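You operate a simulated robot arm through the tools that you are given. There is no shell and no other tool. Be economical: measure what you need, move in short steps, check, and stop when the job is done.

The job below is to be done with a simulated robot arm. You get a single attempt, and the scene is never put back.

TASK
Stop the metronome, put the night light on, then switch off the green lamp, outlet one and the alcove socket.
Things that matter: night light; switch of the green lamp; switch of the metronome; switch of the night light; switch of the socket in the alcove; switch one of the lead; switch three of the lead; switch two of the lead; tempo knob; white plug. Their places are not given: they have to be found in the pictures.

Only the result counts: the job must be done as asked and must still hold three seconds after the hand-in. Knocking over, shifting, dropping, spilling or breaking anything else fails it.

THE ROBOT
A 7-joint arm with a fingered hand, fixed in place. Base frame: the origin is at the foot of the arm, x ahead of it, y to its left, z up. Lengths are in m, angles in degrees, forces in N, time in s.
With the tool pointing down near the work surface it reaches from about 0.1 to 0.66 m from the base axis. Its first joint turns from -69.0 to 172.0 degrees. Payload 3.4 kg.
Tool frame: the origin (TCP) lies between the finger pads and is the grasp point; the fingertips stand 0.025 m ahead of it; z points along the fingers, y is the line along which they close. Largest opening 0.088 m; the body of the gripper starts 0.029 m behind the TCP. The gripper is a hand of 5 fingers: y runs from the thumb to the fingers, the wrist lies at [-0.013, -0.097, -0.162] in the tool frame, and closing takes about 1.5 s.
Orientation is told as [roll, pitch, yaw] about the base's x, y, z axes, in that order, counted from this pose: with the fingers straight down and the wrist toward the robot, the tool's x, y and z point along [0, 1, 0], [1, 0, 0] and [0, 0, -1] of the base frame.

THE INTERFACE
- The arm moves only by the tool move_arm. Its argument "deltas" is a list of rows, each an object of numbers (a shift or turn left out is 0, a gripper value left out holds the last): "dx", "dy", "dz": the shift along the tool's x, y, z in units of 100 mm (1.0 is 100 mm); "rx", "ry", "rz": the turn, a rotation vector about the tool's x, y, z in units of 90 degrees (1.0 is 90 degrees). In form: [{"dx": .., "dy": .., "dz": .., "rx": .., "ry": .., "rz": ..}, ...]. A call has 1 to 12 rows; each row is the pose to reach, as a shift and turn from the pose commanded when the call began, along the tool's axes at that moment. "claw" is the opening, from 0 (shut) to 1 (fully open), set as the call begins (left out, the last holds). A call with a number of a shift or a turn outside -1 to 1 is refused whole. Each row takes 0.2 s and may step no farther than 0.05 m and 8.6 degrees from the row before; otherwise, or with a gripper value out of range, the whole call is refused. A pose out of reach is approached as far as the arm can. The call stops where the force on the tool passes 40 N (or 10 N more than at its start, if that is more) or the arm is blocked; 0.2 s more then pass. Each finger travels about 0.153 m/s and halts on what it meets, pressing with about 24 N; the grip force reading is that of the motor and also rises with nothing between the fingers. The clock runs only during rows and for 0.2 s after the last one: add rows that repeat a pose to give the fingers time. It gives the time, the measured TCP pose, the force on the tool (base axes), the opening and the grip force at its end, in the units of the frame above (readings bear some noise), with the torque about the TCP (base axes, N m) and any sound that the robot's microphone picked up.
- Cameras (640 x 400 px; columns grow to the right, rows downward): "scene" is fixed at [0.222, 0.4983, 1.5624]; the picture's right is [-0.87, -0.49, 0.00], its down [-0.11, 0.20, -0.97] and it looks along [0.48, -0.85, -0.23] (base axes); focal length 300 px, centre (320, 200). "wrist" rides on the gripper at [0.059, -0.079, -0.105] in the tool frame; the picture's right is [-0.73, 0.32, -0.61], its down [-0.62, -0.68, 0.38] and it looks along [-0.29, 0.66, 0.70] (tool axes); focal length 234 px, centre (320, 200).
- camera(camera): a new picture of that camera. The clock stands still meanwhile.
- raise_lower(by): slides the trunk up (or, below 0, down) by that many m; the arm rides with it, the base frame stays. It gives what a move gives, with no picture.
- finger_targets(index, middle, ring, little, thumb_bend, thumb_turn): sets how far each is bent, from 0 (flat) to 100 (curled in); at 30 the hand is open as for a grip, at 70 the pads meet at the TCP. One left out holds its place. A second passes; each finger stops where it meets its share of the squeeze, and holds until it gets a number again. A gripper value or a shape takes the hand back. It gives what a move gives, with no picture; readings hold the bend of each and the force on index, middle, ring, little, thumb and palm. thumb_turn goes from beside the hand (0) to across from the fingers (100), as for a grip.
- preshape(shape): the hand has 5 fingers and takes this shape, open, in about a second: jaw (thumb against the fingers, like two jaws); tri (thumb and two fingers); tip (a fingertip pinch); poke (one finger out to press); point (the index stretched); flat (the hand flat); cup (the hand cupped); fist (a fist). The gripper value then closes the fingers along that shape, each until it touches; the sizes above hold for jaw. It gives what a move gives, with no picture.
- measure_at(camera, pixels): for up to 12 pixels [column, row] of the newest picture of that camera ("zoom" is the newest enlarged one), the place [x, y, z] in the base frame of the surface seen there, good to about 0.003 m. The clock stands still meanwhile.
- close_up(camera, box): a new picture of the part [left, top, right, bottom] of that camera's present view, enlarged. The clock stands still meanwhile.
- hand_in(): hands the job in; it is judged then, once.

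Go step by step. Measure first, check grasps and placings, and put right what went wrong. The budget is 80 turns and 46 pictures, counting those below and the enlarged ones. Unless the task says otherwise, let go and move clear before handing in, and close with one line.

The tools are called after ">>>" by a JSON object that holds its "api" and its "payload". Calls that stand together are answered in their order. move_arm: Moves the arm, as the interface text tells. Its arguments: {"type":"object","properties":{"deltas":{"type":"array","items":{"type":"object","properties":{"dx":{"type":"number"},"dy":{"type":"number"},"dz":{"type":"number"},"rx":{"type":"number"},"ry":{"type":"number"},"rz":{"type":"number"}}}},"claw":{"type":"number"}},"required":["deltas"]} The other tools are called the same way: raise_lower (by) slides the trunk up or down; preshape (shape) gives the hand a shape; finger_targets (index, middle, ring, little, thumb_bend, thumb_turn) moves the fingers one by one; camera (camera) takes a picture; measure_at (camera, pixels) gives the place of the surface under pixels of a picture; close_up (camera, box) takes an enlarged picture of a part of a camera's view; hand_in () hands the job in.

At the start:

```text
t: 0.0
ee_pos: [0.3911, -0.1523, 1.6069]
orientation: [0.1, -0.2, 0.0]
contact_force: [-0.4, 0.2, -0.7]
moment: [0.0, 0.04, 0.0]
finger_gap: 0.0877
grip_force: 0.1
shape: jaw
bend: [30.0, 30.0, 30.0, 30.0, 30.0, 98.0]
finger forces: [0.0, 0.1, 0.1, 0.0, 0.0, 0.0]
trunk travel left (down, up): [-0.875, 0.065]
```

scene: 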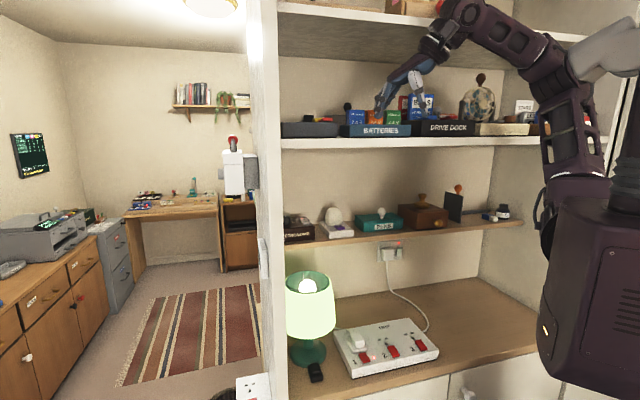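
wrist: 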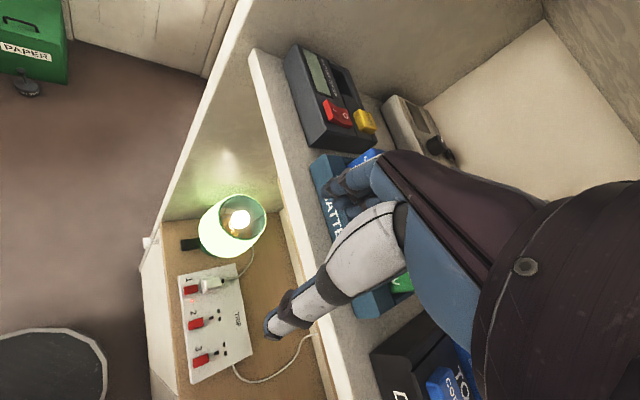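

The scene picture shows the green lamp near (310,310), the lead at (385,345), the alcove socket near (390,252), and upper-shelf devices near (310,128). I'll take enlarged views to identify the parts.

>>> {"api": "close_up", "payload": {"camera": "scene", "box": [270, 230, 450, 400]}}

>>> {"api": "close_up", "payload": {"camera": "scene", "box": [270, 60, 430, 160]}}

>>> {"api": "close_up", "payload": {"camera": "scene", "box": [200, 120, 300, 400]}}

>>> {"api": "close_up", "payload": {"camera": "wrist", "box": [140, 30, 480, 240]}}

```text
2.35 times, centred on (360, 315) of scene
```

zoom: 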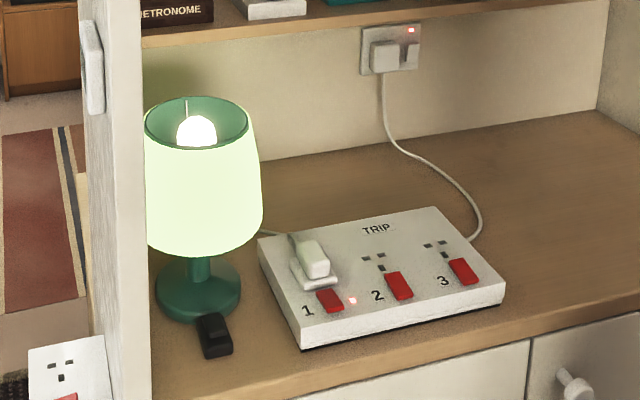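

```text
4.00 times, centred on (350, 110) of scene
```

zoom: 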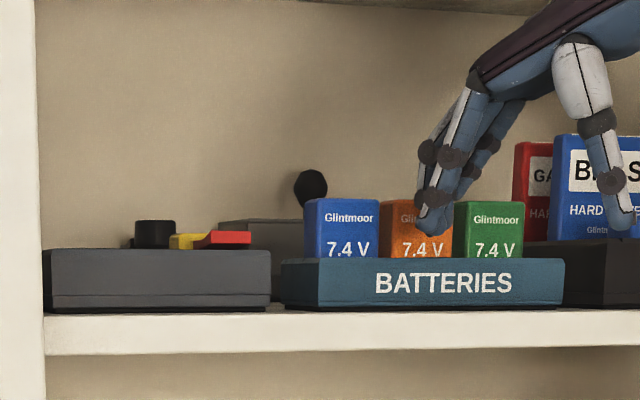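

```text
1.43 times, centred on (250, 260) of scene
```

zoom: 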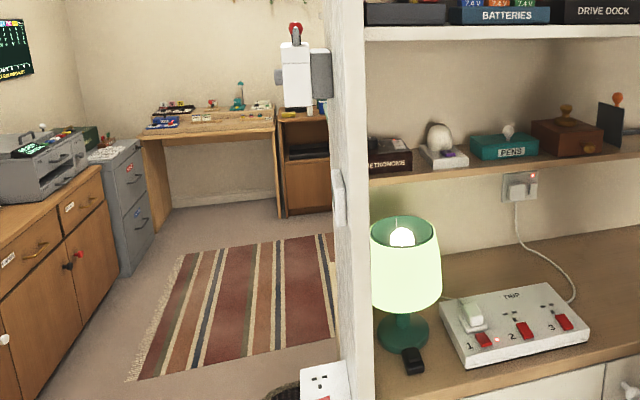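

```text
1.88 times, centred on (310, 135) of wrist
```

zoom: 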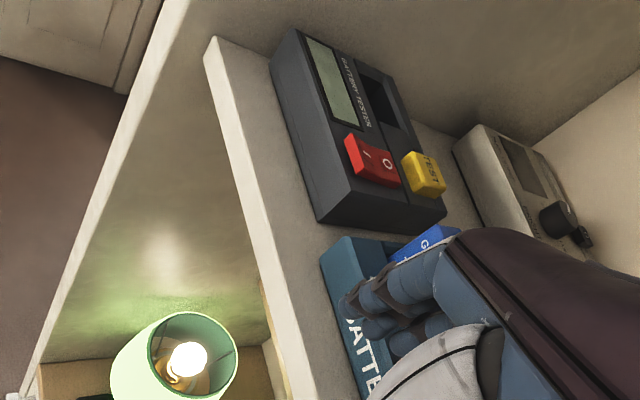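

The metronome is the dark box at (300,230) on the middle shelf, and the night light is likely the domed white box at (335,222). I'll zoom in on these and measure.

>>> {"api": "close_up", "payload": {"camera": "scene", "box": [276, 190, 356, 250]}}

>>> {"api": "measure_at", "payload": {"camera": "scene", "pixels": [[300, 242], [288, 218], [304, 220], [335, 214], [349, 230], [325, 235], [395, 246], [384, 255], [363, 352], [393, 351], [420, 346], [316, 372]]}}

>>> {"api": "measure_at", "payload": {"camera": "scene", "pixels": [[312, 245], [380, 238], [500, 222], [282, 240], [340, 140], [300, 143], [500, 140], [275, 300], [288, 300], [310, 280], [330, 300], [460, 360]]}}

```text
6.67 times, centred on (316, 220) of scene
```

zoom: 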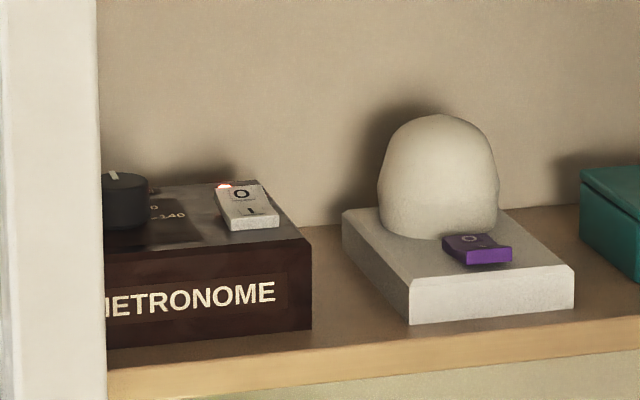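

```text
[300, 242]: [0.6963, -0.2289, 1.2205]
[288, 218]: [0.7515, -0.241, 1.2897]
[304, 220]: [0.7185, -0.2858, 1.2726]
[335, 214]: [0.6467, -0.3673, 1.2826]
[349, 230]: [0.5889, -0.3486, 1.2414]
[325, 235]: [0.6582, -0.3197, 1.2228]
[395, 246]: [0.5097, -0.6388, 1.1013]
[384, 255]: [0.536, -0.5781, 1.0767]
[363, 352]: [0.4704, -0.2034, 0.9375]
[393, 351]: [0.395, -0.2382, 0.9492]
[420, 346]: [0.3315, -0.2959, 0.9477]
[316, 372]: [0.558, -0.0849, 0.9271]
```

```text
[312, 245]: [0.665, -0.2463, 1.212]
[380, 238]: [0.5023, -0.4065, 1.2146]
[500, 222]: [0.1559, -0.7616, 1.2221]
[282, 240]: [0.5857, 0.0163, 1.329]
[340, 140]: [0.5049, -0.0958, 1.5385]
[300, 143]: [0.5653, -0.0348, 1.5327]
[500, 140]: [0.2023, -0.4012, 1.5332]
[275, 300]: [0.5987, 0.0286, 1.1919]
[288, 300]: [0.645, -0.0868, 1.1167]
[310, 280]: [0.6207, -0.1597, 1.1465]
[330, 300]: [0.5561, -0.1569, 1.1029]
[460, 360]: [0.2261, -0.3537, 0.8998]
```

The shelf runs at 45° (front lines x−y = const); the metronome switch is at about (0.72,-0.29,1.27) with O at the rear, and the night-light switch at (0.59,-0.35,1.24) with I at the front. I'll back off and make the poke shape to see where the fingertip is.

>>> {"api": "move_arm", "payload": {"deltas": [{"dx": 0.3, "dy": -0.3}, {"dx": 0.6, "dy": -0.6}, {"dx": 0.9, "dy": -0.9}]}}

>>> {"api": "preshape", "payload": {"shape": "poke"}}

>>> {"api": "camera", "payload": {"camera": "scene"}}

>>> {"api": "camera", "payload": {"camera": "wrist"}}

```text
t: 0.8
ee_pos: [0.3009, -0.0862, 1.5762]
orientation: [0.4, -0.5, 0.3]
contact_force: [-0.9, 0.5, 0.5]
moment: [0.02, -0.01, -0.01]
finger_gap: 0.0876
grip_force: 0.0
shape: jaw
bend: [30.0, 30.0, 30.0, 30.0, 30.0, 98.0]
finger forces: [0.0, 0.0, 0.0, 0.0, 0.0, 0.0]
out of reach, approached as far as the arm can: row 1, 2, 3
trunk travel left (down, up): [-0.875, 0.065]
```

```text
t: 1.7
ee_pos: [0.3028, -0.0867, 1.5763]
orientation: [0.3, -0.4, 0.3]
contact_force: [0.6, 0.4, -0.2]
moment: [0.01, -0.01, -0.04]
finger_gap: 0.0002
grip_force: 0.1
shape: poke
bend: [70.0, 70.0, 99.0, 99.0, 100.0, 100.0]
finger forces: [0.0, 0.1, 0.0, 0.1, 0.0, 0.1]
trunk travel left (down, up): [-0.875, 0.065]
```

```text
38 pictures are left
```

scene: 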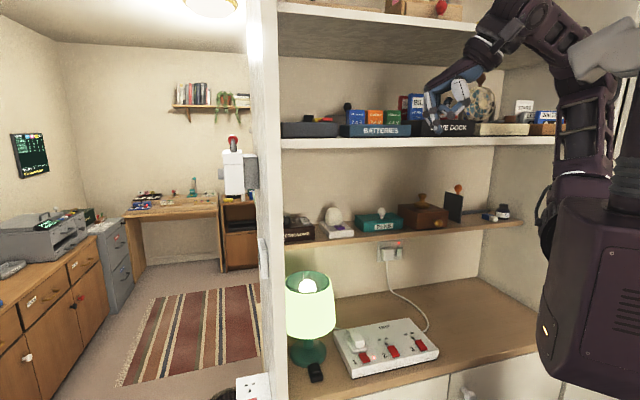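

```text
37 pictures are left
```

wrist: 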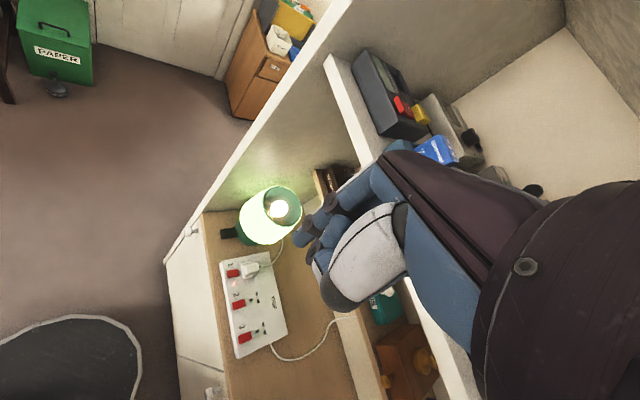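

Poke holds index and middle at 70. I'll try the point shape and look at it closely to locate the tip, as a stretched index gives more reach.

>>> {"api": "preshape", "payload": {"shape": "point"}}

>>> {"api": "close_up", "payload": {"camera": "scene", "box": [380, 20, 540, 120]}}

>>> {"api": "camera", "payload": {"camera": "wrist"}}

```text
t: 2.6
ee_pos: [0.3031, -0.0853, 1.5763]
orientation: [0.5, -0.4, 0.2]
contact_force: [-0.3, 0.7, 0.0]
moment: [0.0, -0.01, -0.02]
finger_gap: 0.0001
grip_force: 0.1
shape: point
bend: [20.0, 100.0, 100.0, 100.0, 98.0, 88.0]
finger forces: [0.0, 0.0, 0.0, 0.0, 0.0, 0.0]
trunk travel left (down, up): [-0.875, 0.065]
```

```text
4.00 times, centred on (460, 70) of scene
```

zoom: 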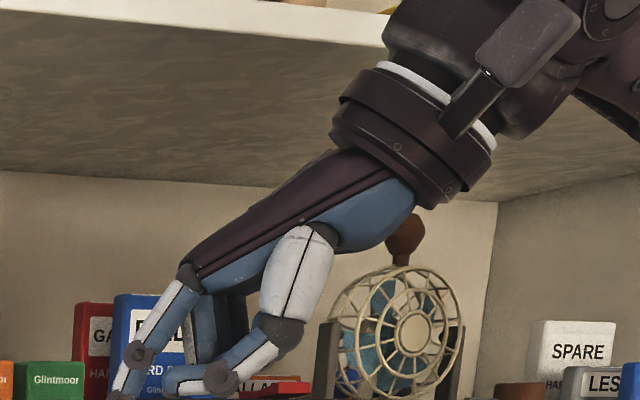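

```text
35 pictures are left
```

wrist: 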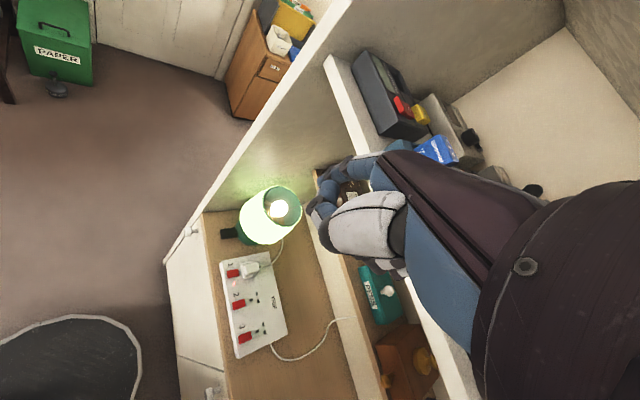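

The index is partially bent at 20; I'll straighten it fully and measure knuckle and tip.

>>> {"api": "finger_targets", "payload": {"index": 0, "thumb_turn": 100, "thumb_bend": 100}}

>>> {"api": "close_up", "payload": {"camera": "scene", "box": [360, 50, 520, 150]}}

>>> {"api": "camera", "payload": {"camera": "wrist"}}

```text
t: 3.6
ee_pos: [0.3028, -0.0862, 1.5771]
orientation: [0.3, -0.3, 0.3]
contact_force: [-0.2, 0.3, 0.8]
moment: [0.03, -0.01, 0.0]
finger_gap: 0.0359
grip_force: 0.1
shape: fingers
bend: [0.0, 100.0, 100.0, 100.0, 100.0, 100.0]
finger forces: [0.1, 0.1, 0.1, 0.0, 0.0, 0.1]
trunk travel left (down, up): [-0.875, 0.065]
```

```text
4.00 times, centred on (440, 100) of scene
```

zoom: 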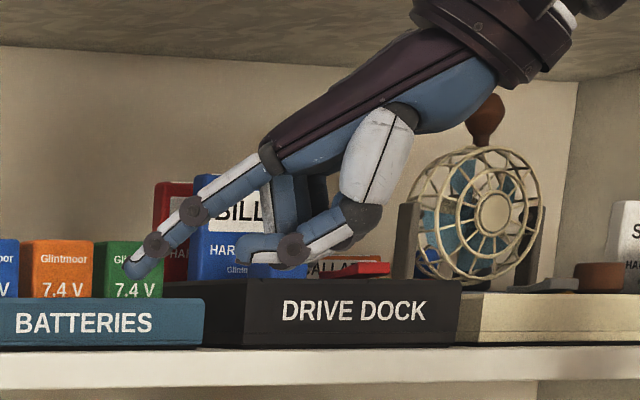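

```text
33 pictures are left
```

wrist: 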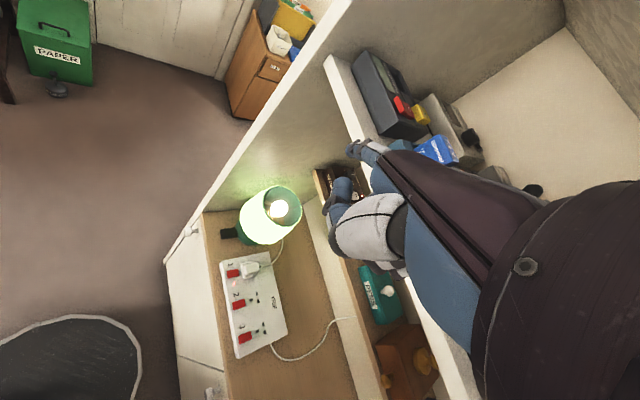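

The index is now straight, with its tip at zoom (132,270); measuring it.

>>> {"api": "measure_at", "payload": {"camera": "zoom", "pixels": [[133, 271], [143, 260], [155, 246], [193, 210], [225, 185], [268, 157], [245, 252], [295, 250], [360, 215], [400, 110], [340, 85], [470, 30]]}}

>>> {"api": "measure_at", "payload": {"camera": "wrist", "pixels": [[352, 148], [350, 154], [365, 148], [335, 225], [400, 180], [345, 185]]}}

```text
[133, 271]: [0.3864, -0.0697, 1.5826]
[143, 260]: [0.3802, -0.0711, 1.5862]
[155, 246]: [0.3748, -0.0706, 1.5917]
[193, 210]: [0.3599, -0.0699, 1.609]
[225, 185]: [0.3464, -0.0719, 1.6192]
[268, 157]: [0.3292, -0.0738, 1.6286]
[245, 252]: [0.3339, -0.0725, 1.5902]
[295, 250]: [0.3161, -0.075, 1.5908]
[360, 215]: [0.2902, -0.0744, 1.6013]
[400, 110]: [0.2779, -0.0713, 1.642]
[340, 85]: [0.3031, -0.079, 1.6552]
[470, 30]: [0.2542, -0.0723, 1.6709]
```

```text
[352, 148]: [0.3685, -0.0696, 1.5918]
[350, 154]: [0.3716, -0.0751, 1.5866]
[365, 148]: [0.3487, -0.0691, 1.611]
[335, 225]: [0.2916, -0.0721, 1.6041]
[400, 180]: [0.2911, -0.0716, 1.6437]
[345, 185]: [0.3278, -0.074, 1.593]
```

The tip sits at about tool offset (+0.009, +0.085, −0.003), in line with the wrist about 41° below horizontal. I'll measure the arm links to plan the trunk height and shelf clearances.

>>> {"api": "measure_at", "payload": {"camera": "scene", "pixels": [[548, 210], [575, 170], [580, 100], [560, 60], [535, 20], [500, 20], [480, 50], [610, 215], [600, 60], [440, 147], [400, 30], [560, 165]]}}

>>> {"api": "close_up", "payload": {"camera": "scene", "box": [440, 0, 640, 260]}}

```text
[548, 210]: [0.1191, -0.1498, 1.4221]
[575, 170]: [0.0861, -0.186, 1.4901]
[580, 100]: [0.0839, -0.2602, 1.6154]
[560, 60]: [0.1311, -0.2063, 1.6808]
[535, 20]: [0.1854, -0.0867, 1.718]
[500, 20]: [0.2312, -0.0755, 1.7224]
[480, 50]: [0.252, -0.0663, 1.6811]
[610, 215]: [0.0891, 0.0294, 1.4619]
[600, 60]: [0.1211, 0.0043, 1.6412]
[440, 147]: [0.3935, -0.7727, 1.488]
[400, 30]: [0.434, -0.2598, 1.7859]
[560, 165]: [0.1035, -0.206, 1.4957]
```

```text
1.54 times, centred on (540, 130) of scene
```

zoom: 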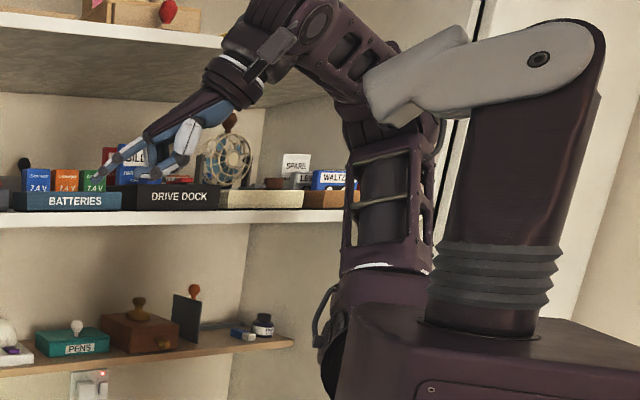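

The shoulder sits near (0.1,-0.15,1.42), the upper shelf's front edge is at (x−y)/√2≈0.424 and its underside near 1.5. I'll lower the trunk 0.2 m, then yaw the hand toward the shelf.

>>> {"api": "raise_lower", "payload": {"by": -0.2}}

>>> {"api": "move_arm", "payload": {"deltas": [{"dy": 0.2, "rz": 0.09}, {"dy": 0.4, "rz": 0.18}, {"dy": 0.6, "rz": 0.27}, {"dy": 0.8, "rz": 0.36}, {"dy": 1.0, "rz": 0.444}]}}

```text
t: 5.8
ee_pos: [0.3022, -0.0855, 1.3774]
orientation: [0.4, -0.4, 0.3]
contact_force: [0.4, 0.6, 0.5]
moment: [0.01, -0.01, -0.02]
finger_gap: 0.0359
grip_force: 0.0
shape: fingers
bend: [0.0, 100.0, 100.0, 100.0, 100.0, 100.0]
finger forces: [0.0, 0.1, 0.1, 0.0, 0.0, 0.0]
trunk travel left (down, up): [-0.675, 0.265]
```

```text
t: 7.0
ee_pos: [0.3832, -0.1836, 1.293]
orientation: [2.0, -0.1, -38.8]
contact_force: [0.3, 0.5, 0.3]
moment: [0.0, -0.01, -0.02]
finger_gap: 0.036
grip_force: 0.0
shape: fingers
bend: [0.0, 100.0, 100.0, 100.0, 100.0, 100.0]
finger forces: [0.1, 0.1, 0.0, 0.0, 0.0, 0.1]
out of reach, approached as far as the arm can: row 1, 2, 3, 4, 5
trunk travel left (down, up): [-0.675, 0.265]
```

The arm ended off-target (0.383,-0.184,1.293) but with yaw −39°. I'll now pitch the hand flatter by 21°, and see what the commanded pose becomes.

>>> {"api": "move_arm", "payload": {"deltas": [{"rx": -0.08}, {"rx": -0.16}, {"rx": -0.233}, {"rx": -0.233}]}}

>>> {"api": "camera", "payload": {"camera": "scene"}}

```text
t: 8.0
ee_pos: [0.3848, -0.2093, 1.2859]
orientation: [0.8, -21.0, -39.6]
contact_force: [0.6, 0.3, -0.1]
moment: [-0.01, 0.0, 0.02]
finger_gap: 0.036
grip_force: 0.2
shape: fingers
bend: [0.0, 100.0, 100.0, 100.0, 100.0, 100.0]
finger forces: [0.0, 0.0, 0.0, 0.1, 0.1, 0.1]
out of reach, approached as far as the arm can: row 1, 2, 3, 4
trunk travel left (down, up): [-0.675, 0.265]
```

```text
31 pictures are left
```

scene: 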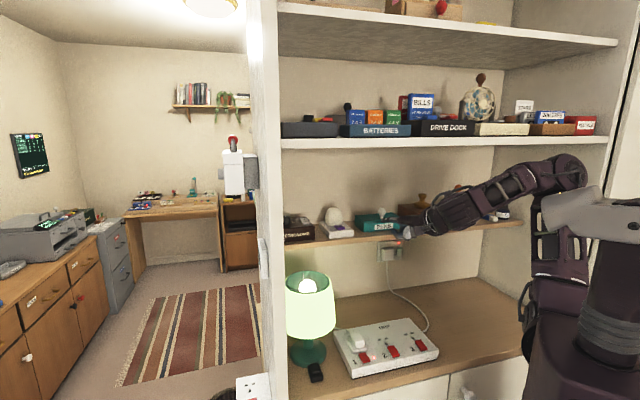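

The hand now points at the shelf with the tip near (407,233). I'll zoom for the tip, and for exact switch-end coordinates.

>>> {"api": "measure_at", "payload": {"camera": "scene", "pixels": [[407, 233], [404, 234], [412, 231], [418, 227], [432, 222], [456, 200], [470, 190], [520, 180], [570, 165], [575, 245]]}}

>>> {"api": "close_up", "payload": {"camera": "scene", "box": [385, 200, 457, 245]}}

>>> {"api": "close_up", "payload": {"camera": "scene", "box": [284, 205, 364, 255]}}

```text
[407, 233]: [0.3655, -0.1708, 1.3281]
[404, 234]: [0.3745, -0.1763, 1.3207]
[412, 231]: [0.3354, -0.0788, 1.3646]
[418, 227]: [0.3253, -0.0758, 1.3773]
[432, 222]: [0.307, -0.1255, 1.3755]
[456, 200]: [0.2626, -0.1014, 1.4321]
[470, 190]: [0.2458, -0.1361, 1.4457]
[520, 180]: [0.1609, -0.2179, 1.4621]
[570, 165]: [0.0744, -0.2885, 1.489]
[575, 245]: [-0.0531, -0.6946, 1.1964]
```

```text
8.89 times, centred on (421, 222) of scene
```

zoom: 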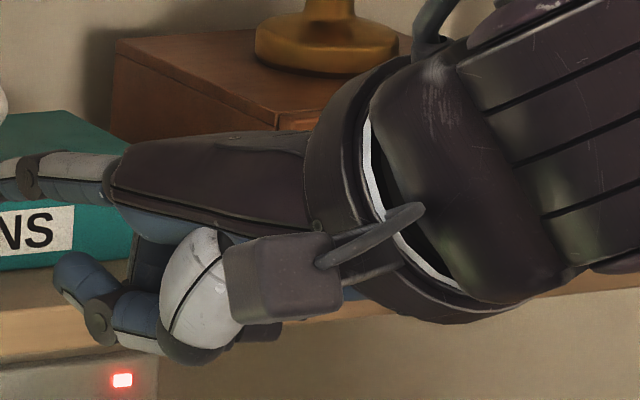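

```text
8.00 times, centred on (324, 230) of scene
```

zoom: 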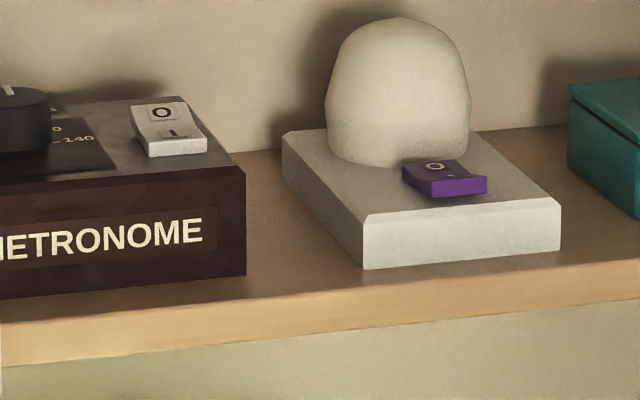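

The metronome rocker has its rear (O) half raised (on), and the purple one has its front (I) half raised (off). I'll measure both ends of each on this zoom.

>>> {"api": "measure_at", "payload": {"camera": "zoom", "pixels": [[160, 107], [165, 122], [175, 138], [178, 150], [25, 95], [225, 172], [434, 164], [447, 175], [455, 182], [460, 190], [400, 90], [350, 195]]}}

```text
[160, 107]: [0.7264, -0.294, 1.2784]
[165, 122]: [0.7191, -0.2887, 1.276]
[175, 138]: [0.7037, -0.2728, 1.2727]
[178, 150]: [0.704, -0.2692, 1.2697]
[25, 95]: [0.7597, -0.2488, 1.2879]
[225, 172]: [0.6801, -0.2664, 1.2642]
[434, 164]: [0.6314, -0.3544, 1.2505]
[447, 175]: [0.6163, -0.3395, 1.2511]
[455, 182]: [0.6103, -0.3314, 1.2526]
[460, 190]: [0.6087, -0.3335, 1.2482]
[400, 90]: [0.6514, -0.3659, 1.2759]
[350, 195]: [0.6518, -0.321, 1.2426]
```

Press points: metronome O end (0.726,-0.294,1.277), night-light I end (0.611,-0.333,1.252). The tip is at about TCP+(0.066,-0.043,0.033); I'll step part-way toward a hover over the metronome.

>>> {"api": "move_arm", "payload": {"deltas": [{"dx": 0.17, "dy": 0.25, "dz": 0.1}, {"dx": 0.35, "dy": 0.5, "dz": 0.2}, {"dx": 0.52, "dy": 0.75, "dz": 0.3}, {"dx": 0.7, "dy": 1.0, "dz": 0.4}, {"dx": 0.7, "dy": 1.0, "dz": 0.4}]}}

```text
t: 9.2
ee_pos: [0.5102, -0.2236, 1.2844]
orientation: [0.7, -21.1, -39.9]
contact_force: [0.5, 0.0, 0.1]
moment: [0.03, 0.0, -0.05]
finger_gap: 0.0358
grip_force: 0.0
shape: fingers
bend: [0.0, 100.0, 100.0, 100.0, 100.0, 100.0]
finger forces: [0.0, 0.0, 0.0, 0.0, 0.0, 0.0]
trunk travel left (down, up): [-0.675, 0.265]
```

Motion tracked as expected. Continuing toward the hover over the metronome switch.

>>> {"api": "move_arm", "payload": {"deltas": [{"dx": 0.2, "dy": 0.33, "dz": 0.12}, {"dx": 0.4, "dy": 0.66, "dz": 0.24}, {"dx": 0.6, "dy": 1.0, "dz": 0.36}, {"dx": 0.6, "dy": 1.0, "dz": 0.36}]}}

>>> {"api": "close_up", "payload": {"camera": "scene", "box": [280, 150, 440, 250]}}

```text
t: 10.2
ee_pos: [0.6253, -0.2584, 1.2826]
orientation: [0.8, -21.3, -39.8]
contact_force: [-0.1, -0.6, 0.2]
moment: [0.0, -0.02, -0.01]
finger_gap: 0.0359
grip_force: 0.1
shape: fingers
bend: [0.0, 100.0, 100.0, 100.0, 100.0, 100.0]
finger forces: [0.0, 0.0, 0.0, 0.0, 0.0, 0.0]
out of reach, approached as far as the arm can: row 2, 3, 4
trunk travel left (down, up): [-0.675, 0.265]
```

```text
4.00 times, centred on (360, 200) of scene
```

zoom: 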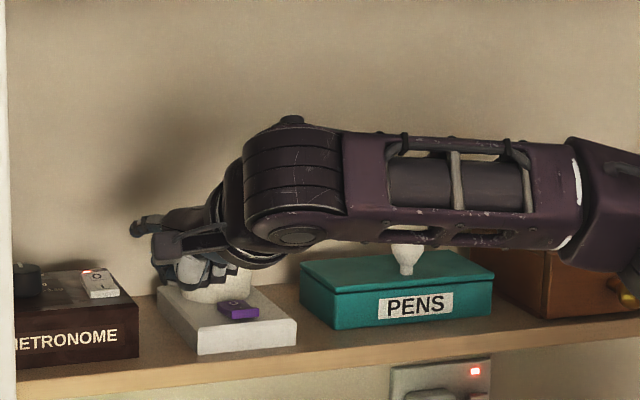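

The arm stops short at its limit; the tip is near (0.691,-0.301,1.316), about 4 cm short. Raising the trunk while lowering the hand would free reach; I'll check forearm and shelf clearances first.

>>> {"api": "measure_at", "payload": {"camera": "zoom", "pixels": [[290, 120], [350, 140], [450, 138], [520, 140], [580, 145], [630, 155], [135, 228], [150, 222], [240, 165], [170, 285], [200, 270]]}}

>>> {"api": "camera", "payload": {"camera": "scene"}}

>>> {"api": "camera", "payload": {"camera": "wrist"}}

```text
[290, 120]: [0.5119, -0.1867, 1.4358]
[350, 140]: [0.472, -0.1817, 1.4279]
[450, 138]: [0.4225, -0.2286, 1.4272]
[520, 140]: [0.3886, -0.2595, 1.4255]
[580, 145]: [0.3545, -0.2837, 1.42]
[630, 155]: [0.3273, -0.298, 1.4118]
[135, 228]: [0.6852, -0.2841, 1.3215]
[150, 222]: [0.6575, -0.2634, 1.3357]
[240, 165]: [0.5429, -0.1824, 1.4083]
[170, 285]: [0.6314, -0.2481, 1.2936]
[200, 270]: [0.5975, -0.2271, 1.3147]
```

```text
27 pictures are left
```

scene: 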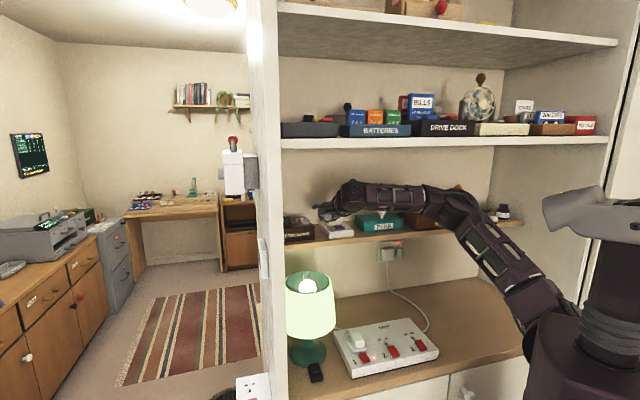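

```text
26 pictures are left
```

wrist: 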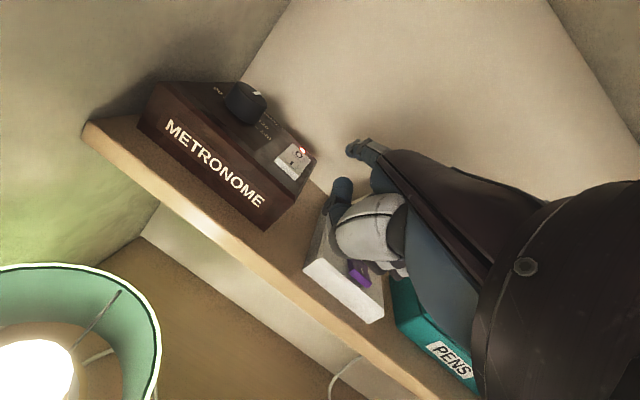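

There are about 7 cm between the forearm top (1.435) and the shelf underside (~1.505). I'll raise the trunk 0.04 and lower the hand while moving toward the hover.

>>> {"api": "raise_lower", "payload": {"by": 0.04}}

>>> {"api": "move_arm", "payload": {"deltas": [{"dy": -0.09, "dz": 0.23}, {"dy": -0.18, "dz": 0.47}, {"dy": -0.18, "dz": 0.47}]}}

>>> {"api": "raise_lower", "payload": {"by": 0.04}}

>>> {"api": "move_arm", "payload": {"deltas": [{"dy": -0.07, "dz": 0.19}, {"dy": -0.14, "dz": 0.37}, {"dy": -0.14, "dz": 0.37}]}}

```text
t: 11.0
ee_pos: [0.6264, -0.2565, 1.3208]
orientation: [0.6, -21.1, -39.9]
contact_force: [-0.2, 0.2, 0.3]
moment: [-0.03, -0.02, 0.02]
finger_gap: 0.0362
grip_force: 0.1
shape: fingers
bend: [0.0, 100.0, 100.0, 100.0, 100.0, 100.0]
finger forces: [0.1, 0.0, 0.0, 0.1, 0.1, 0.0]
trunk travel left (down, up): [-0.715, 0.225]
```

```text
t: 11.8
ee_pos: [0.6248, -0.2571, 1.2716]
orientation: [0.8, -21.0, -39.8]
contact_force: [-0.1, 0.1, 0.4]
moment: [0.02, -0.03, 0.03]
finger_gap: 0.0361
grip_force: 0.1
shape: fingers
bend: [0.0, 100.0, 100.0, 100.0, 100.0, 100.0]
finger forces: [0.0, 0.0, 0.2, 0.0, 0.0, 0.0]
trunk travel left (down, up): [-0.715, 0.225]
```

```text
t: 12.6
ee_pos: [0.6261, -0.2566, 1.312]
orientation: [0.7, -21.1, -39.8]
contact_force: [-0.2, 0.0, 0.3]
moment: [-0.02, 0.0, 0.0]
finger_gap: 0.0359
grip_force: 0.1
shape: fingers
bend: [0.0, 100.0, 100.0, 100.0, 100.0, 100.0]
finger forces: [0.0, 0.1, 0.0, 0.1, 0.0, 0.1]
trunk travel left (down, up): [-0.755, 0.185]
```

```text
t: 13.4
ee_pos: [0.6251, -0.2564, 1.2719]
orientation: [0.7, -21.1, -39.9]
contact_force: [0.3, -0.2, 0.5]
moment: [0.0, 0.01, 0.04]
finger_gap: 0.0359
grip_force: 0.0
shape: fingers
bend: [0.0, 100.0, 100.0, 100.0, 100.0, 100.0]
finger forces: [0.0, 0.0, 0.0, 0.0, 0.0, 0.1]
trunk travel left (down, up): [-0.755, 0.185]
```

Tip is at about (0.691,-0.299,1.305); moving the last ~3.5 cm to hover over the O end.

>>> {"api": "move_arm", "payload": {"deltas": [{"dx": 0.13, "dy": 0.12, "dz": 0.02}, {"dx": 0.26, "dy": 0.23, "dz": 0.05}, {"dx": 0.26, "dy": 0.23, "dz": 0.05}]}}

>>> {"api": "close_up", "payload": {"camera": "scene", "box": [280, 190, 376, 250]}}

```text
t: 14.2
ee_pos: [0.6602, -0.2508, 1.276]
orientation: [0.8, -21.0, -39.8]
contact_force: [-0.3, -0.2, 0.3]
moment: [-0.05, -0.04, 0.01]
finger_gap: 0.0361
grip_force: 0.0
shape: fingers
bend: [0.0, 100.0, 100.0, 100.0, 100.0, 100.0]
finger forces: [0.0, 0.1, 0.1, 0.1, 0.1, 0.0]
trunk travel left (down, up): [-0.755, 0.185]
```

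```text
6.67 times, centred on (328, 220) of scene
```

zoom: 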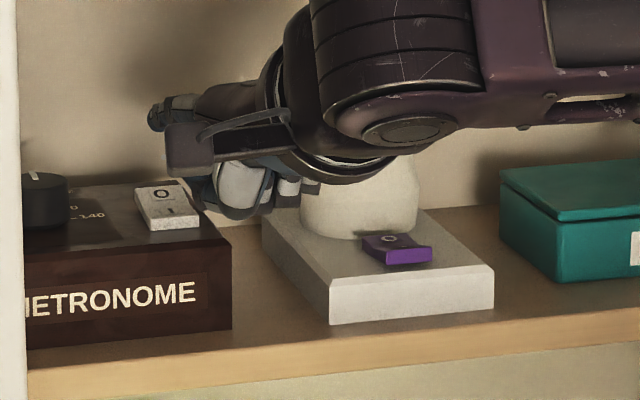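

Index tip visible at zoom (157,115), thumb at (200,190); I'll measure both to check alignment.

>>> {"api": "measure_at", "payload": {"camera": "zoom", "pixels": [[153, 118], [158, 110], [165, 103], [196, 192], [205, 200], [225, 210], [265, 205], [310, 190], [160, 192]]}}

>>> {"api": "close_up", "payload": {"camera": "wrist", "box": [200, 80, 440, 280]}}

```text
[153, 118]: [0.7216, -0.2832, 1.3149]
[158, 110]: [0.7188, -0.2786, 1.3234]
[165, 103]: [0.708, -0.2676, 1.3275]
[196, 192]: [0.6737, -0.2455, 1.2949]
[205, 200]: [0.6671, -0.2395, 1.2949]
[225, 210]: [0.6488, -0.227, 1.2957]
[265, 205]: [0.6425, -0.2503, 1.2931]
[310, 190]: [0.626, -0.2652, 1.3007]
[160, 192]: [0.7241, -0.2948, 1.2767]
```

```text
2.00 times, centred on (320, 180) of wrist
```

zoom: 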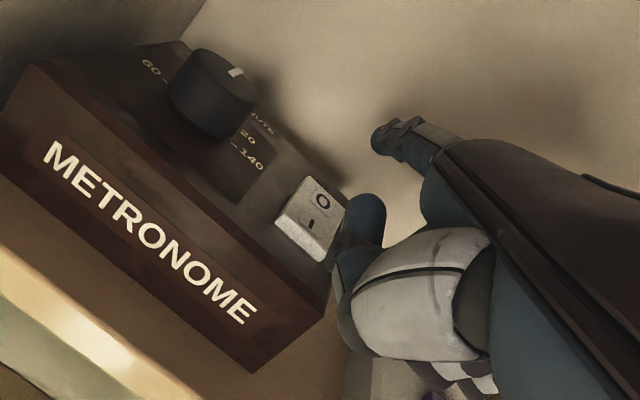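

The thumb would come within millimetres of the metronome's front edge when pressing. I'll raise slightly and bend the index to 20 so its tip reaches lower relative to the thumb.

>>> {"api": "move_arm", "payload": {"deltas": [{"dy": 0.07, "dz": -0.14}, {"dy": 0.07, "dz": -0.14}]}}

>>> {"api": "finger_targets", "payload": {"index": 20}}

>>> {"api": "close_up", "payload": {"camera": "scene", "box": [280, 190, 360, 240]}}

```text
t: 14.8
ee_pos: [0.6631, -0.2525, 1.2923]
orientation: [0.8, -21.1, -39.7]
contact_force: [0.1, 0.5, 0.4]
moment: [-0.01, -0.02, 0.01]
finger_gap: 0.0362
grip_force: 0.0
shape: fingers
bend: [0.0, 100.0, 100.0, 100.0, 100.0, 100.0]
finger forces: [0.1, 0.0, 0.0, 0.1, 0.0, 0.0]
trunk travel left (down, up): [-0.755, 0.185]
```

```text
t: 15.8
ee_pos: [0.6623, -0.2539, 1.293]
orientation: [0.8, -21.1, -39.7]
contact_force: [-0.9, 0.1, 0.0]
moment: [-0.04, -0.02, -0.02]
finger_gap: 0.0249
grip_force: 0.0
shape: fingers
bend: [20.0, 100.0, 100.0, 100.0, 100.0, 100.0]
finger forces: [0.1, 0.0, 0.0, 0.0, 0.0, 0.0]
trunk travel left (down, up): [-0.755, 0.185]
```

```text
8.00 times, centred on (320, 215) of scene
```

zoom: 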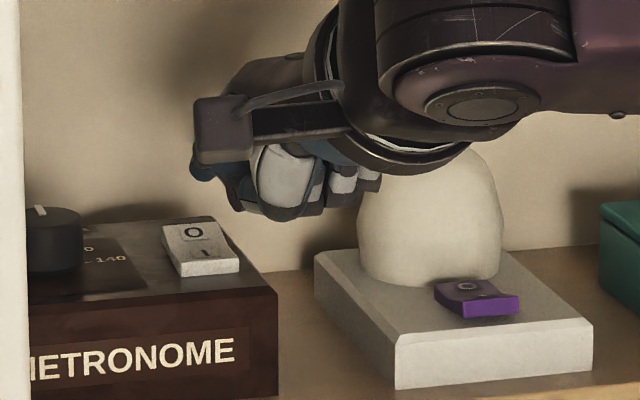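

The index tip is perhaps at zoom (200,168); measuring, with a wrist view too.

>>> {"api": "measure_at", "payload": {"camera": "zoom", "pixels": [[200, 160], [202, 172], [210, 178], [235, 200], [245, 208], [290, 212], [210, 120]]}}

>>> {"api": "close_up", "payload": {"camera": "wrist", "box": [240, 100, 420, 250]}}

```text
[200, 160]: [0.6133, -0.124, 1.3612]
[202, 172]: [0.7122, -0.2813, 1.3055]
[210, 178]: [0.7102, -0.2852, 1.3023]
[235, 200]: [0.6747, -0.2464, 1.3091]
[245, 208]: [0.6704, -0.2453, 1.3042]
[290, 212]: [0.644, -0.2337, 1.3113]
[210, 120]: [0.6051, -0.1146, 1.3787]
```

```text
2.67 times, centred on (330, 175) of wrist
```

zoom: 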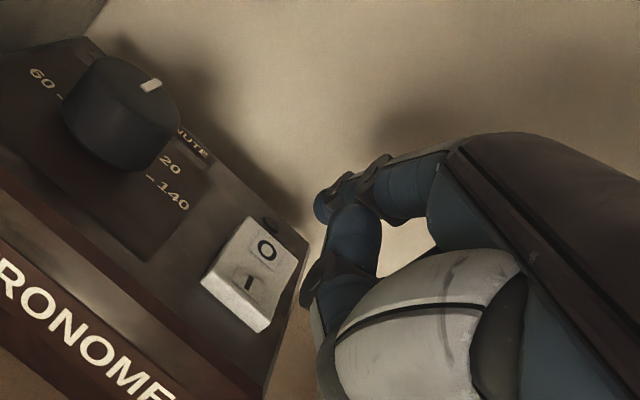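

Index tip is now near (0.716,-0.287,1.303) and level with the thumb. I'll advance ~2 cm and lower ~1 cm so it is just over the O end, then press by bending the index.

>>> {"api": "move_arm", "payload": {"deltas": [{"dy": 0.14, "dz": 0.04}, {"dy": 0.14, "dz": 0.18}, {"dy": 0.14, "dz": 0.18}]}}

>>> {"api": "close_up", "payload": {"camera": "wrist", "box": [240, 100, 420, 250]}}

```text
t: 16.6
ee_pos: [0.6756, -0.2643, 1.2814]
orientation: [0.9, -21.0, -39.7]
contact_force: [-1.3, 0.2, 0.1]
moment: [0.02, -0.01, -0.02]
finger_gap: 0.025
grip_force: 0.1
shape: fingers
bend: [20.0, 100.0, 100.0, 100.0, 100.0, 100.0]
finger forces: [0.1, 0.1, 0.0, 0.1, 0.0, 0.0]
trunk travel left (down, up): [-0.755, 0.185]
```

```text
2.67 times, centred on (330, 175) of wrist
```

zoom: 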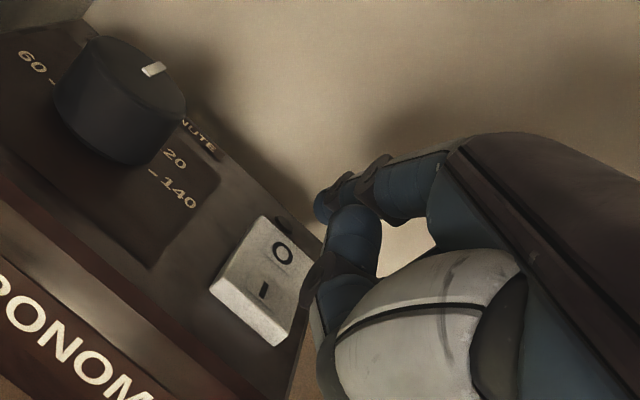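

I'll measure the tip and the O end in this view to see the misalignment.

>>> {"api": "measure_at", "payload": {"camera": "zoom", "pixels": [[318, 205], [320, 215], [325, 192], [345, 230], [318, 270], [282, 240], [300, 262], [290, 232], [262, 290]]}}

```text
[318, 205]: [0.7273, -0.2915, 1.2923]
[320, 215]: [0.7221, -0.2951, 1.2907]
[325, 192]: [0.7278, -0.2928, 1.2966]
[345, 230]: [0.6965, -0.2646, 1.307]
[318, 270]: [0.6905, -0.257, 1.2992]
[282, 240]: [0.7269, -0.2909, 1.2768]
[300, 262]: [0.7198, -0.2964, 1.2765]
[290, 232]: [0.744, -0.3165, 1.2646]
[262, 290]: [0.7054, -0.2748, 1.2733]
```

The tip is right above the O end (within ~5 mm, ~8 mm above). Pressing by bending the index.

>>> {"api": "finger_targets", "payload": {"index": 36}}

>>> {"api": "close_up", "payload": {"camera": "wrist", "box": [240, 100, 420, 250]}}

```text
t: 17.6
ee_pos: [0.676, -0.2663, 1.2832]
orientation: [0.9, -21.1, -39.8]
contact_force: [0.4, -0.2, 0.8]
moment: [0.0, 0.02, 0.02]
finger_gap: 0.0201
grip_force: 0.0
shape: fingers
bend: [31.0, 100.0, 100.0, 100.0, 99.0, 100.0]
finger forces: [0.0, 0.1, 0.0, 0.0, 0.0, 0.0]
trunk travel left (down, up): [-0.755, 0.185]
```

```text
2.67 times, centred on (330, 175) of wrist
```

zoom: 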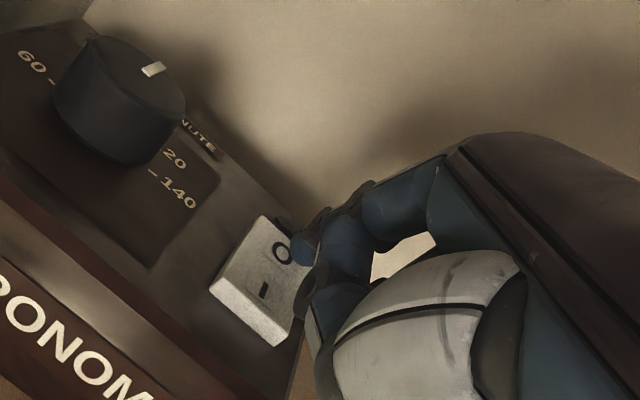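

The index stopped at 31 on the switch's O end but it isn't obviously flipped; I'll press down about 12 mm with the arm.

>>> {"api": "move_arm", "payload": {"deltas": [{"dy": -0.02, "dz": 0.06}, {"dy": -0.04, "dz": 0.11}, {"dy": -0.04, "dz": 0.11}]}}

>>> {"api": "close_up", "payload": {"camera": "wrist", "box": [240, 100, 420, 250]}}

```text
t: 18.4
ee_pos: [0.6741, -0.2636, 1.2714]
orientation: [0.9, -21.5, -39.9]
contact_force: [-0.8, 1.5, 10.8]
moment: [-0.33, -0.49, 0.0]
finger_gap: 0.0219
grip_force: 5.1
shape: fingers
bend: [28.0, 100.0, 100.0, 100.0, 99.0, 100.0]
finger forces: [10.5, 0.0, 0.0, 0.0, 0.0, 0.1]
trunk travel left (down, up): [-0.755, 0.185]
```

```text
2.67 times, centred on (330, 175) of wrist
```

zoom: 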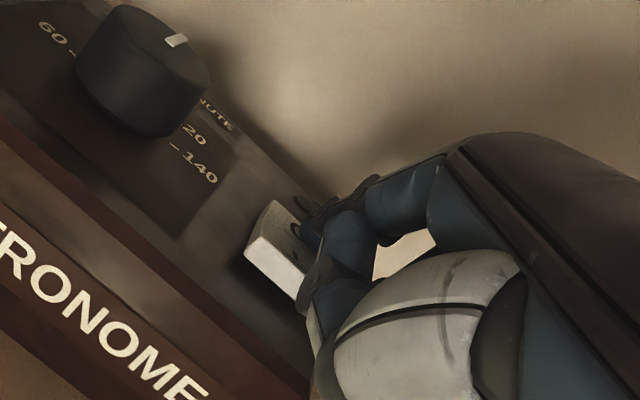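

A 10.8 N press registered and the front end looks raised now. I'll lift 4 cm and check.

>>> {"api": "move_arm", "payload": {"deltas": [{"dy": 0.07, "dz": -0.19}, {"dy": 0.14, "dz": -0.37}, {"dy": 0.14, "dz": -0.37}]}}

>>> {"api": "close_up", "payload": {"camera": "scene", "box": [280, 200, 360, 250]}}

```text
t: 19.2
ee_pos: [0.6738, -0.2683, 1.3051]
orientation: [0.8, -21.2, -39.7]
contact_force: [0.5, -0.9, -0.3]
moment: [-0.03, -0.01, -0.02]
finger_gap: 0.0199
grip_force: 0.1
shape: fingers
bend: [31.0, 100.0, 100.0, 100.0, 99.0, 100.0]
finger forces: [0.0, 0.0, 0.0, 0.1, 0.0, 0.0]
out of reach, approached as far as the arm can: row 2, 3
trunk travel left (down, up): [-0.755, 0.185]
```

```text
8.00 times, centred on (320, 225) of scene
```

zoom: 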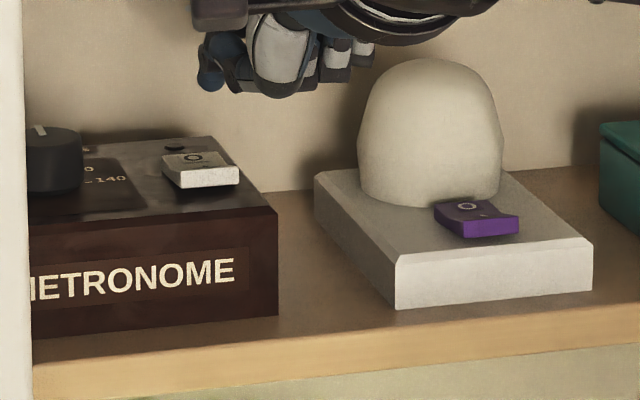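

The metronome rocker flipped and its LED is dark; nothing else shifted. Next is the night light; I measure the current tip and the night-light geometry.

>>> {"api": "measure_at", "payload": {"camera": "zoom", "pixels": [[205, 85], [212, 90], [210, 60], [240, 92], [270, 95], [330, 75], [470, 212], [480, 220], [478, 230], [425, 200], [440, 180], [455, 205]]}}

```text
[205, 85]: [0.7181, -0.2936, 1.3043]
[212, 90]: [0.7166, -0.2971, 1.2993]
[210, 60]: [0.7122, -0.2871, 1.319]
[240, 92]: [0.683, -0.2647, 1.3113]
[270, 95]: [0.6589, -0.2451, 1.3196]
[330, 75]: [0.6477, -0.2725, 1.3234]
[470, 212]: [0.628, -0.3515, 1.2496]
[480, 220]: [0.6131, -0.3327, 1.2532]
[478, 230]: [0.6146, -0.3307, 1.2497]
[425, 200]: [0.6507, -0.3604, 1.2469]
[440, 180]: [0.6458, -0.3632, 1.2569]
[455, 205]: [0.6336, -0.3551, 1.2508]
```

Tip centre is about TCP+(0.045,-0.032,-0.003). I'll retreat from the dome, shift right, then come in over the front (I) end at (0.616,-0.335).

>>> {"api": "move_arm", "payload": {"deltas": [{"dx": 0.03, "dy": -0.28, "dz": -0.11}, {"dx": 0.06, "dy": -0.56, "dz": -0.21}, {"dx": -0.26, "dy": -0.59, "dz": -0.23}, {"dx": -0.6, "dy": -0.62, "dz": -0.24}, {"dx": -0.91, "dy": -0.64, "dz": -0.25}, {"dx": -0.926, "dy": -0.57, "dz": -0.11}, {"dx": -0.926, "dy": -0.57, "dz": -0.11}]}}

>>> {"api": "close_up", "payload": {"camera": "wrist", "box": [240, 100, 420, 250]}}

```text
t: 20.8
ee_pos: [0.5695, -0.302, 1.294]
orientation: [0.7, -21.1, -39.8]
contact_force: [-0.7, 0.4, -0.4]
moment: [0.0, 0.01, -0.04]
finger_gap: 0.0197
grip_force: 0.0
shape: fingers
bend: [31.0, 100.0, 100.0, 100.0, 99.0, 100.0]
finger forces: [0.0, 0.1, 0.0, 0.2, 0.0, 0.0]
out of reach, approached as far as the arm can: row 2
trunk travel left (down, up): [-0.755, 0.185]
```

```text
2.67 times, centred on (330, 175) of wrist
```

zoom: 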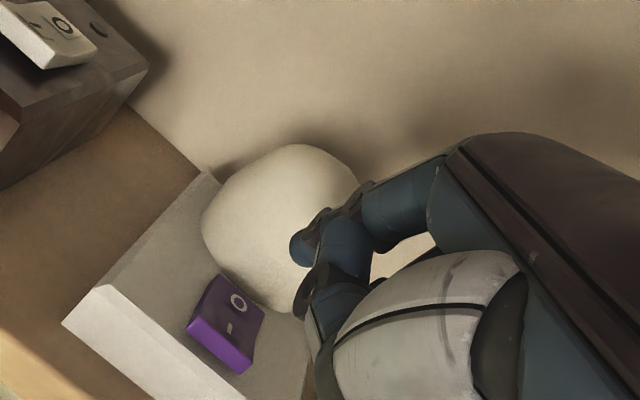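

>>> {"api": "measure_at", "payload": {"camera": "zoom", "pixels": [[298, 245], [305, 258], [318, 228], [215, 345], [238, 350], [230, 325], [238, 300], [300, 295], [320, 300]]}}

```text
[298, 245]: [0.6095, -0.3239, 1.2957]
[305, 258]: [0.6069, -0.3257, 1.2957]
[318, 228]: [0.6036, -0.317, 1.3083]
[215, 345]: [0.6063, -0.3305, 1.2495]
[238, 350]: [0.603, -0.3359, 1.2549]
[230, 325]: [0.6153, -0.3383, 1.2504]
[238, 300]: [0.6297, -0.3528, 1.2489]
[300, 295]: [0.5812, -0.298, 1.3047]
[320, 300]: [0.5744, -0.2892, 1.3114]
```

The tip is directly above the I end (~3 cm up). Pressing down about 42 mm, which is ~10 mm past contact.

>>> {"api": "move_arm", "payload": {"deltas": [{"dx": -0.05, "dy": -0.07, "dz": 0.2}, {"dx": -0.05, "dy": -0.11, "dz": 0.32}, {"dx": -0.05, "dy": -0.135, "dz": 0.4}, {"dx": -0.05, "dy": -0.135, "dz": 0.4}]}}

```text
t: 21.8
ee_pos: [0.5678, -0.3078, 1.2535]
orientation: [0.8, -21.1, -39.8]
contact_force: [-0.9, -0.2, 1.6]
moment: [-0.04, -0.08, 0.02]
finger_gap: 0.0194
grip_force: 0.8
shape: fingers
bend: [31.0, 100.0, 100.0, 100.0, 99.0, 100.0]
finger forces: [1.6, 0.1, 0.1, 0.0, 0.0, 0.0]
trunk travel left (down, up): [-0.755, 0.185]
```

Only 1.6 N contact so far; I'll press about 8 mm more.

>>> {"api": "move_arm", "payload": {"deltas": [{"dy": -0.015, "dz": 0.04}, {"dy": -0.03, "dz": 0.08}, {"dy": -0.03, "dz": 0.08}]}}

>>> {"api": "move_arm", "payload": {"deltas": [{"dy": 0.08, "dz": -0.22}, {"dy": 0.16, "dz": -0.44}, {"dy": 0.16, "dz": -0.44}]}}

>>> {"api": "close_up", "payload": {"camera": "scene", "box": [280, 200, 376, 260]}}

```text
t: 22.6
ee_pos: [0.5641, -0.3058, 1.2486]
orientation: [0.9, -21.4, -39.8]
contact_force: [-4.2, 3.5, 14.0]
moment: [-0.45, -0.63, -0.01]
finger_gap: 0.0216
grip_force: 7.2
shape: fingers
bend: [28.0, 100.0, 100.0, 100.0, 99.0, 100.0]
finger forces: [14.4, 0.0, 0.0, 0.1, 0.0, 0.0]
trunk travel left (down, up): [-0.755, 0.185]
```

```text
t: 23.4
ee_pos: [0.5689, -0.308, 1.29]
orientation: [0.7, -21.0, -39.9]
contact_force: [0.0, 0.0, 0.8]
moment: [-0.01, -0.02, 0.02]
finger_gap: 0.0197
grip_force: 0.1
shape: fingers
bend: [31.0, 100.0, 100.0, 100.0, 99.0, 100.0]
finger forces: [0.0, 0.0, 0.0, 0.1, 0.0, 0.0]
trunk travel left (down, up): [-0.755, 0.185]
```

```text
6.67 times, centred on (328, 230) of scene
```

zoom: 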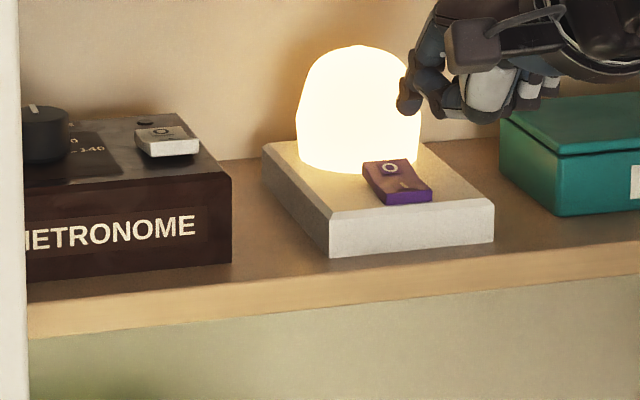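

The night light is glowing. Now retreat out of the shelf along its normal before lowering the trunk to the counter level.

>>> {"api": "move_arm", "payload": {"deltas": [{"dx": 0.02, "dy": -0.33, "dz": -0.13}, {"dx": 0.03, "dy": -0.66, "dz": -0.26}, {"dx": 0.05, "dy": -1.0, "dz": -0.38}]}}

>>> {"api": "move_arm", "payload": {"deltas": [{"dx": 0.02, "dy": -0.33, "dz": -0.13}, {"dx": 0.03, "dy": -0.66, "dz": -0.26}, {"dx": 0.05, "dy": -1.0, "dz": -0.38}]}}

>>> {"api": "close_up", "payload": {"camera": "scene", "box": [280, 320, 376, 400]}}

```text
t: 24.2
ee_pos: [0.4874, -0.235, 1.2941]
orientation: [0.7, -21.2, -39.7]
contact_force: [-0.8, 0.1, -0.4]
moment: [-0.01, -0.01, -0.02]
finger_gap: 0.0196
grip_force: 0.1
shape: fingers
bend: [31.0, 100.0, 100.0, 100.0, 99.0, 100.0]
finger forces: [0.0, 0.1, 0.0, 0.0, 0.0, 0.1]
trunk travel left (down, up): [-0.755, 0.185]
```

```text
t: 25.0
ee_pos: [0.4111, -0.2054, 1.2922]
orientation: [0.8, -21.0, -39.6]
contact_force: [0.6, 0.1, -0.7]
moment: [0.0, 0.0, 0.01]
finger_gap: 0.0195
grip_force: 0.0
shape: fingers
bend: [31.0, 100.0, 100.0, 100.0, 99.0, 100.0]
finger forces: [0.1, 0.0, 0.1, 0.0, 0.0, 0.1]
out of reach, approached as far as the arm can: row 2, 3
trunk travel left (down, up): [-0.755, 0.185]
```

```text
5.00 times, centred on (328, 360) of scene
```

zoom: 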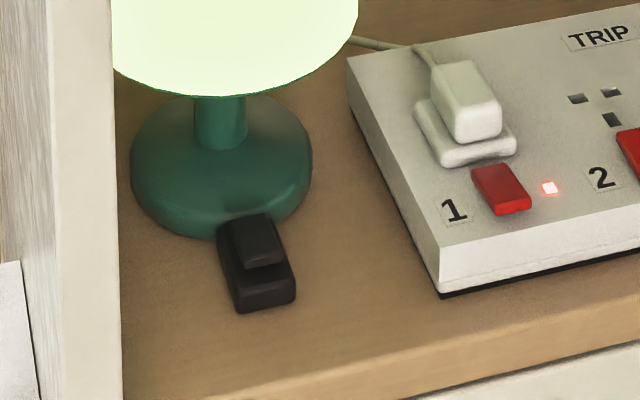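

The lamp's black switch (zoom 258,265) seems to have its rear half raised. I'll measure it, the shade, and rocker 1.

>>> {"api": "measure_at", "payload": {"camera": "zoom", "pixels": [[245, 228], [255, 245], [262, 262], [268, 272], [265, 300], [290, 295], [240, 95], [180, 85], [220, 180], [485, 170], [500, 188], [515, 205]]}}

>>> {"api": "measure_at", "payload": {"camera": "zoom", "pixels": [[60, 300], [118, 350], [140, 300], [490, 150], [470, 95], [500, 135], [350, 60], [440, 285], [300, 360], [245, 310], [80, 100], [525, 198]]}}

```text
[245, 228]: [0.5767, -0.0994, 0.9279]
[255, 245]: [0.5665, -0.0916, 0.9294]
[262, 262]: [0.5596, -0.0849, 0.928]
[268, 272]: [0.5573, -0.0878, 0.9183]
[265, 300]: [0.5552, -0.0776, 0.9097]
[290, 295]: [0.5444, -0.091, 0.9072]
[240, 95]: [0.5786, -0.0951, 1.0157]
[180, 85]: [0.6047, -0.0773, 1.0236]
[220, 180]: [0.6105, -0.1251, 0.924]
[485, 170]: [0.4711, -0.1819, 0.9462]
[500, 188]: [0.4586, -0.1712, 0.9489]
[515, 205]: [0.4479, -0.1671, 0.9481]
```

```text
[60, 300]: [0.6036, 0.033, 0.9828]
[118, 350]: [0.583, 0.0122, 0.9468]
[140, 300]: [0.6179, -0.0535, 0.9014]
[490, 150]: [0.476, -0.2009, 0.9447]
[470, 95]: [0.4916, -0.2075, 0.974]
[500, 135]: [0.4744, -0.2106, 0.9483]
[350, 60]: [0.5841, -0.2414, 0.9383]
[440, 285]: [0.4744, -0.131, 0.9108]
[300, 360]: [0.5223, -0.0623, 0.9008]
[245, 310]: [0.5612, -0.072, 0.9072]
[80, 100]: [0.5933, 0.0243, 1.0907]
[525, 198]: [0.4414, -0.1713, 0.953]
```

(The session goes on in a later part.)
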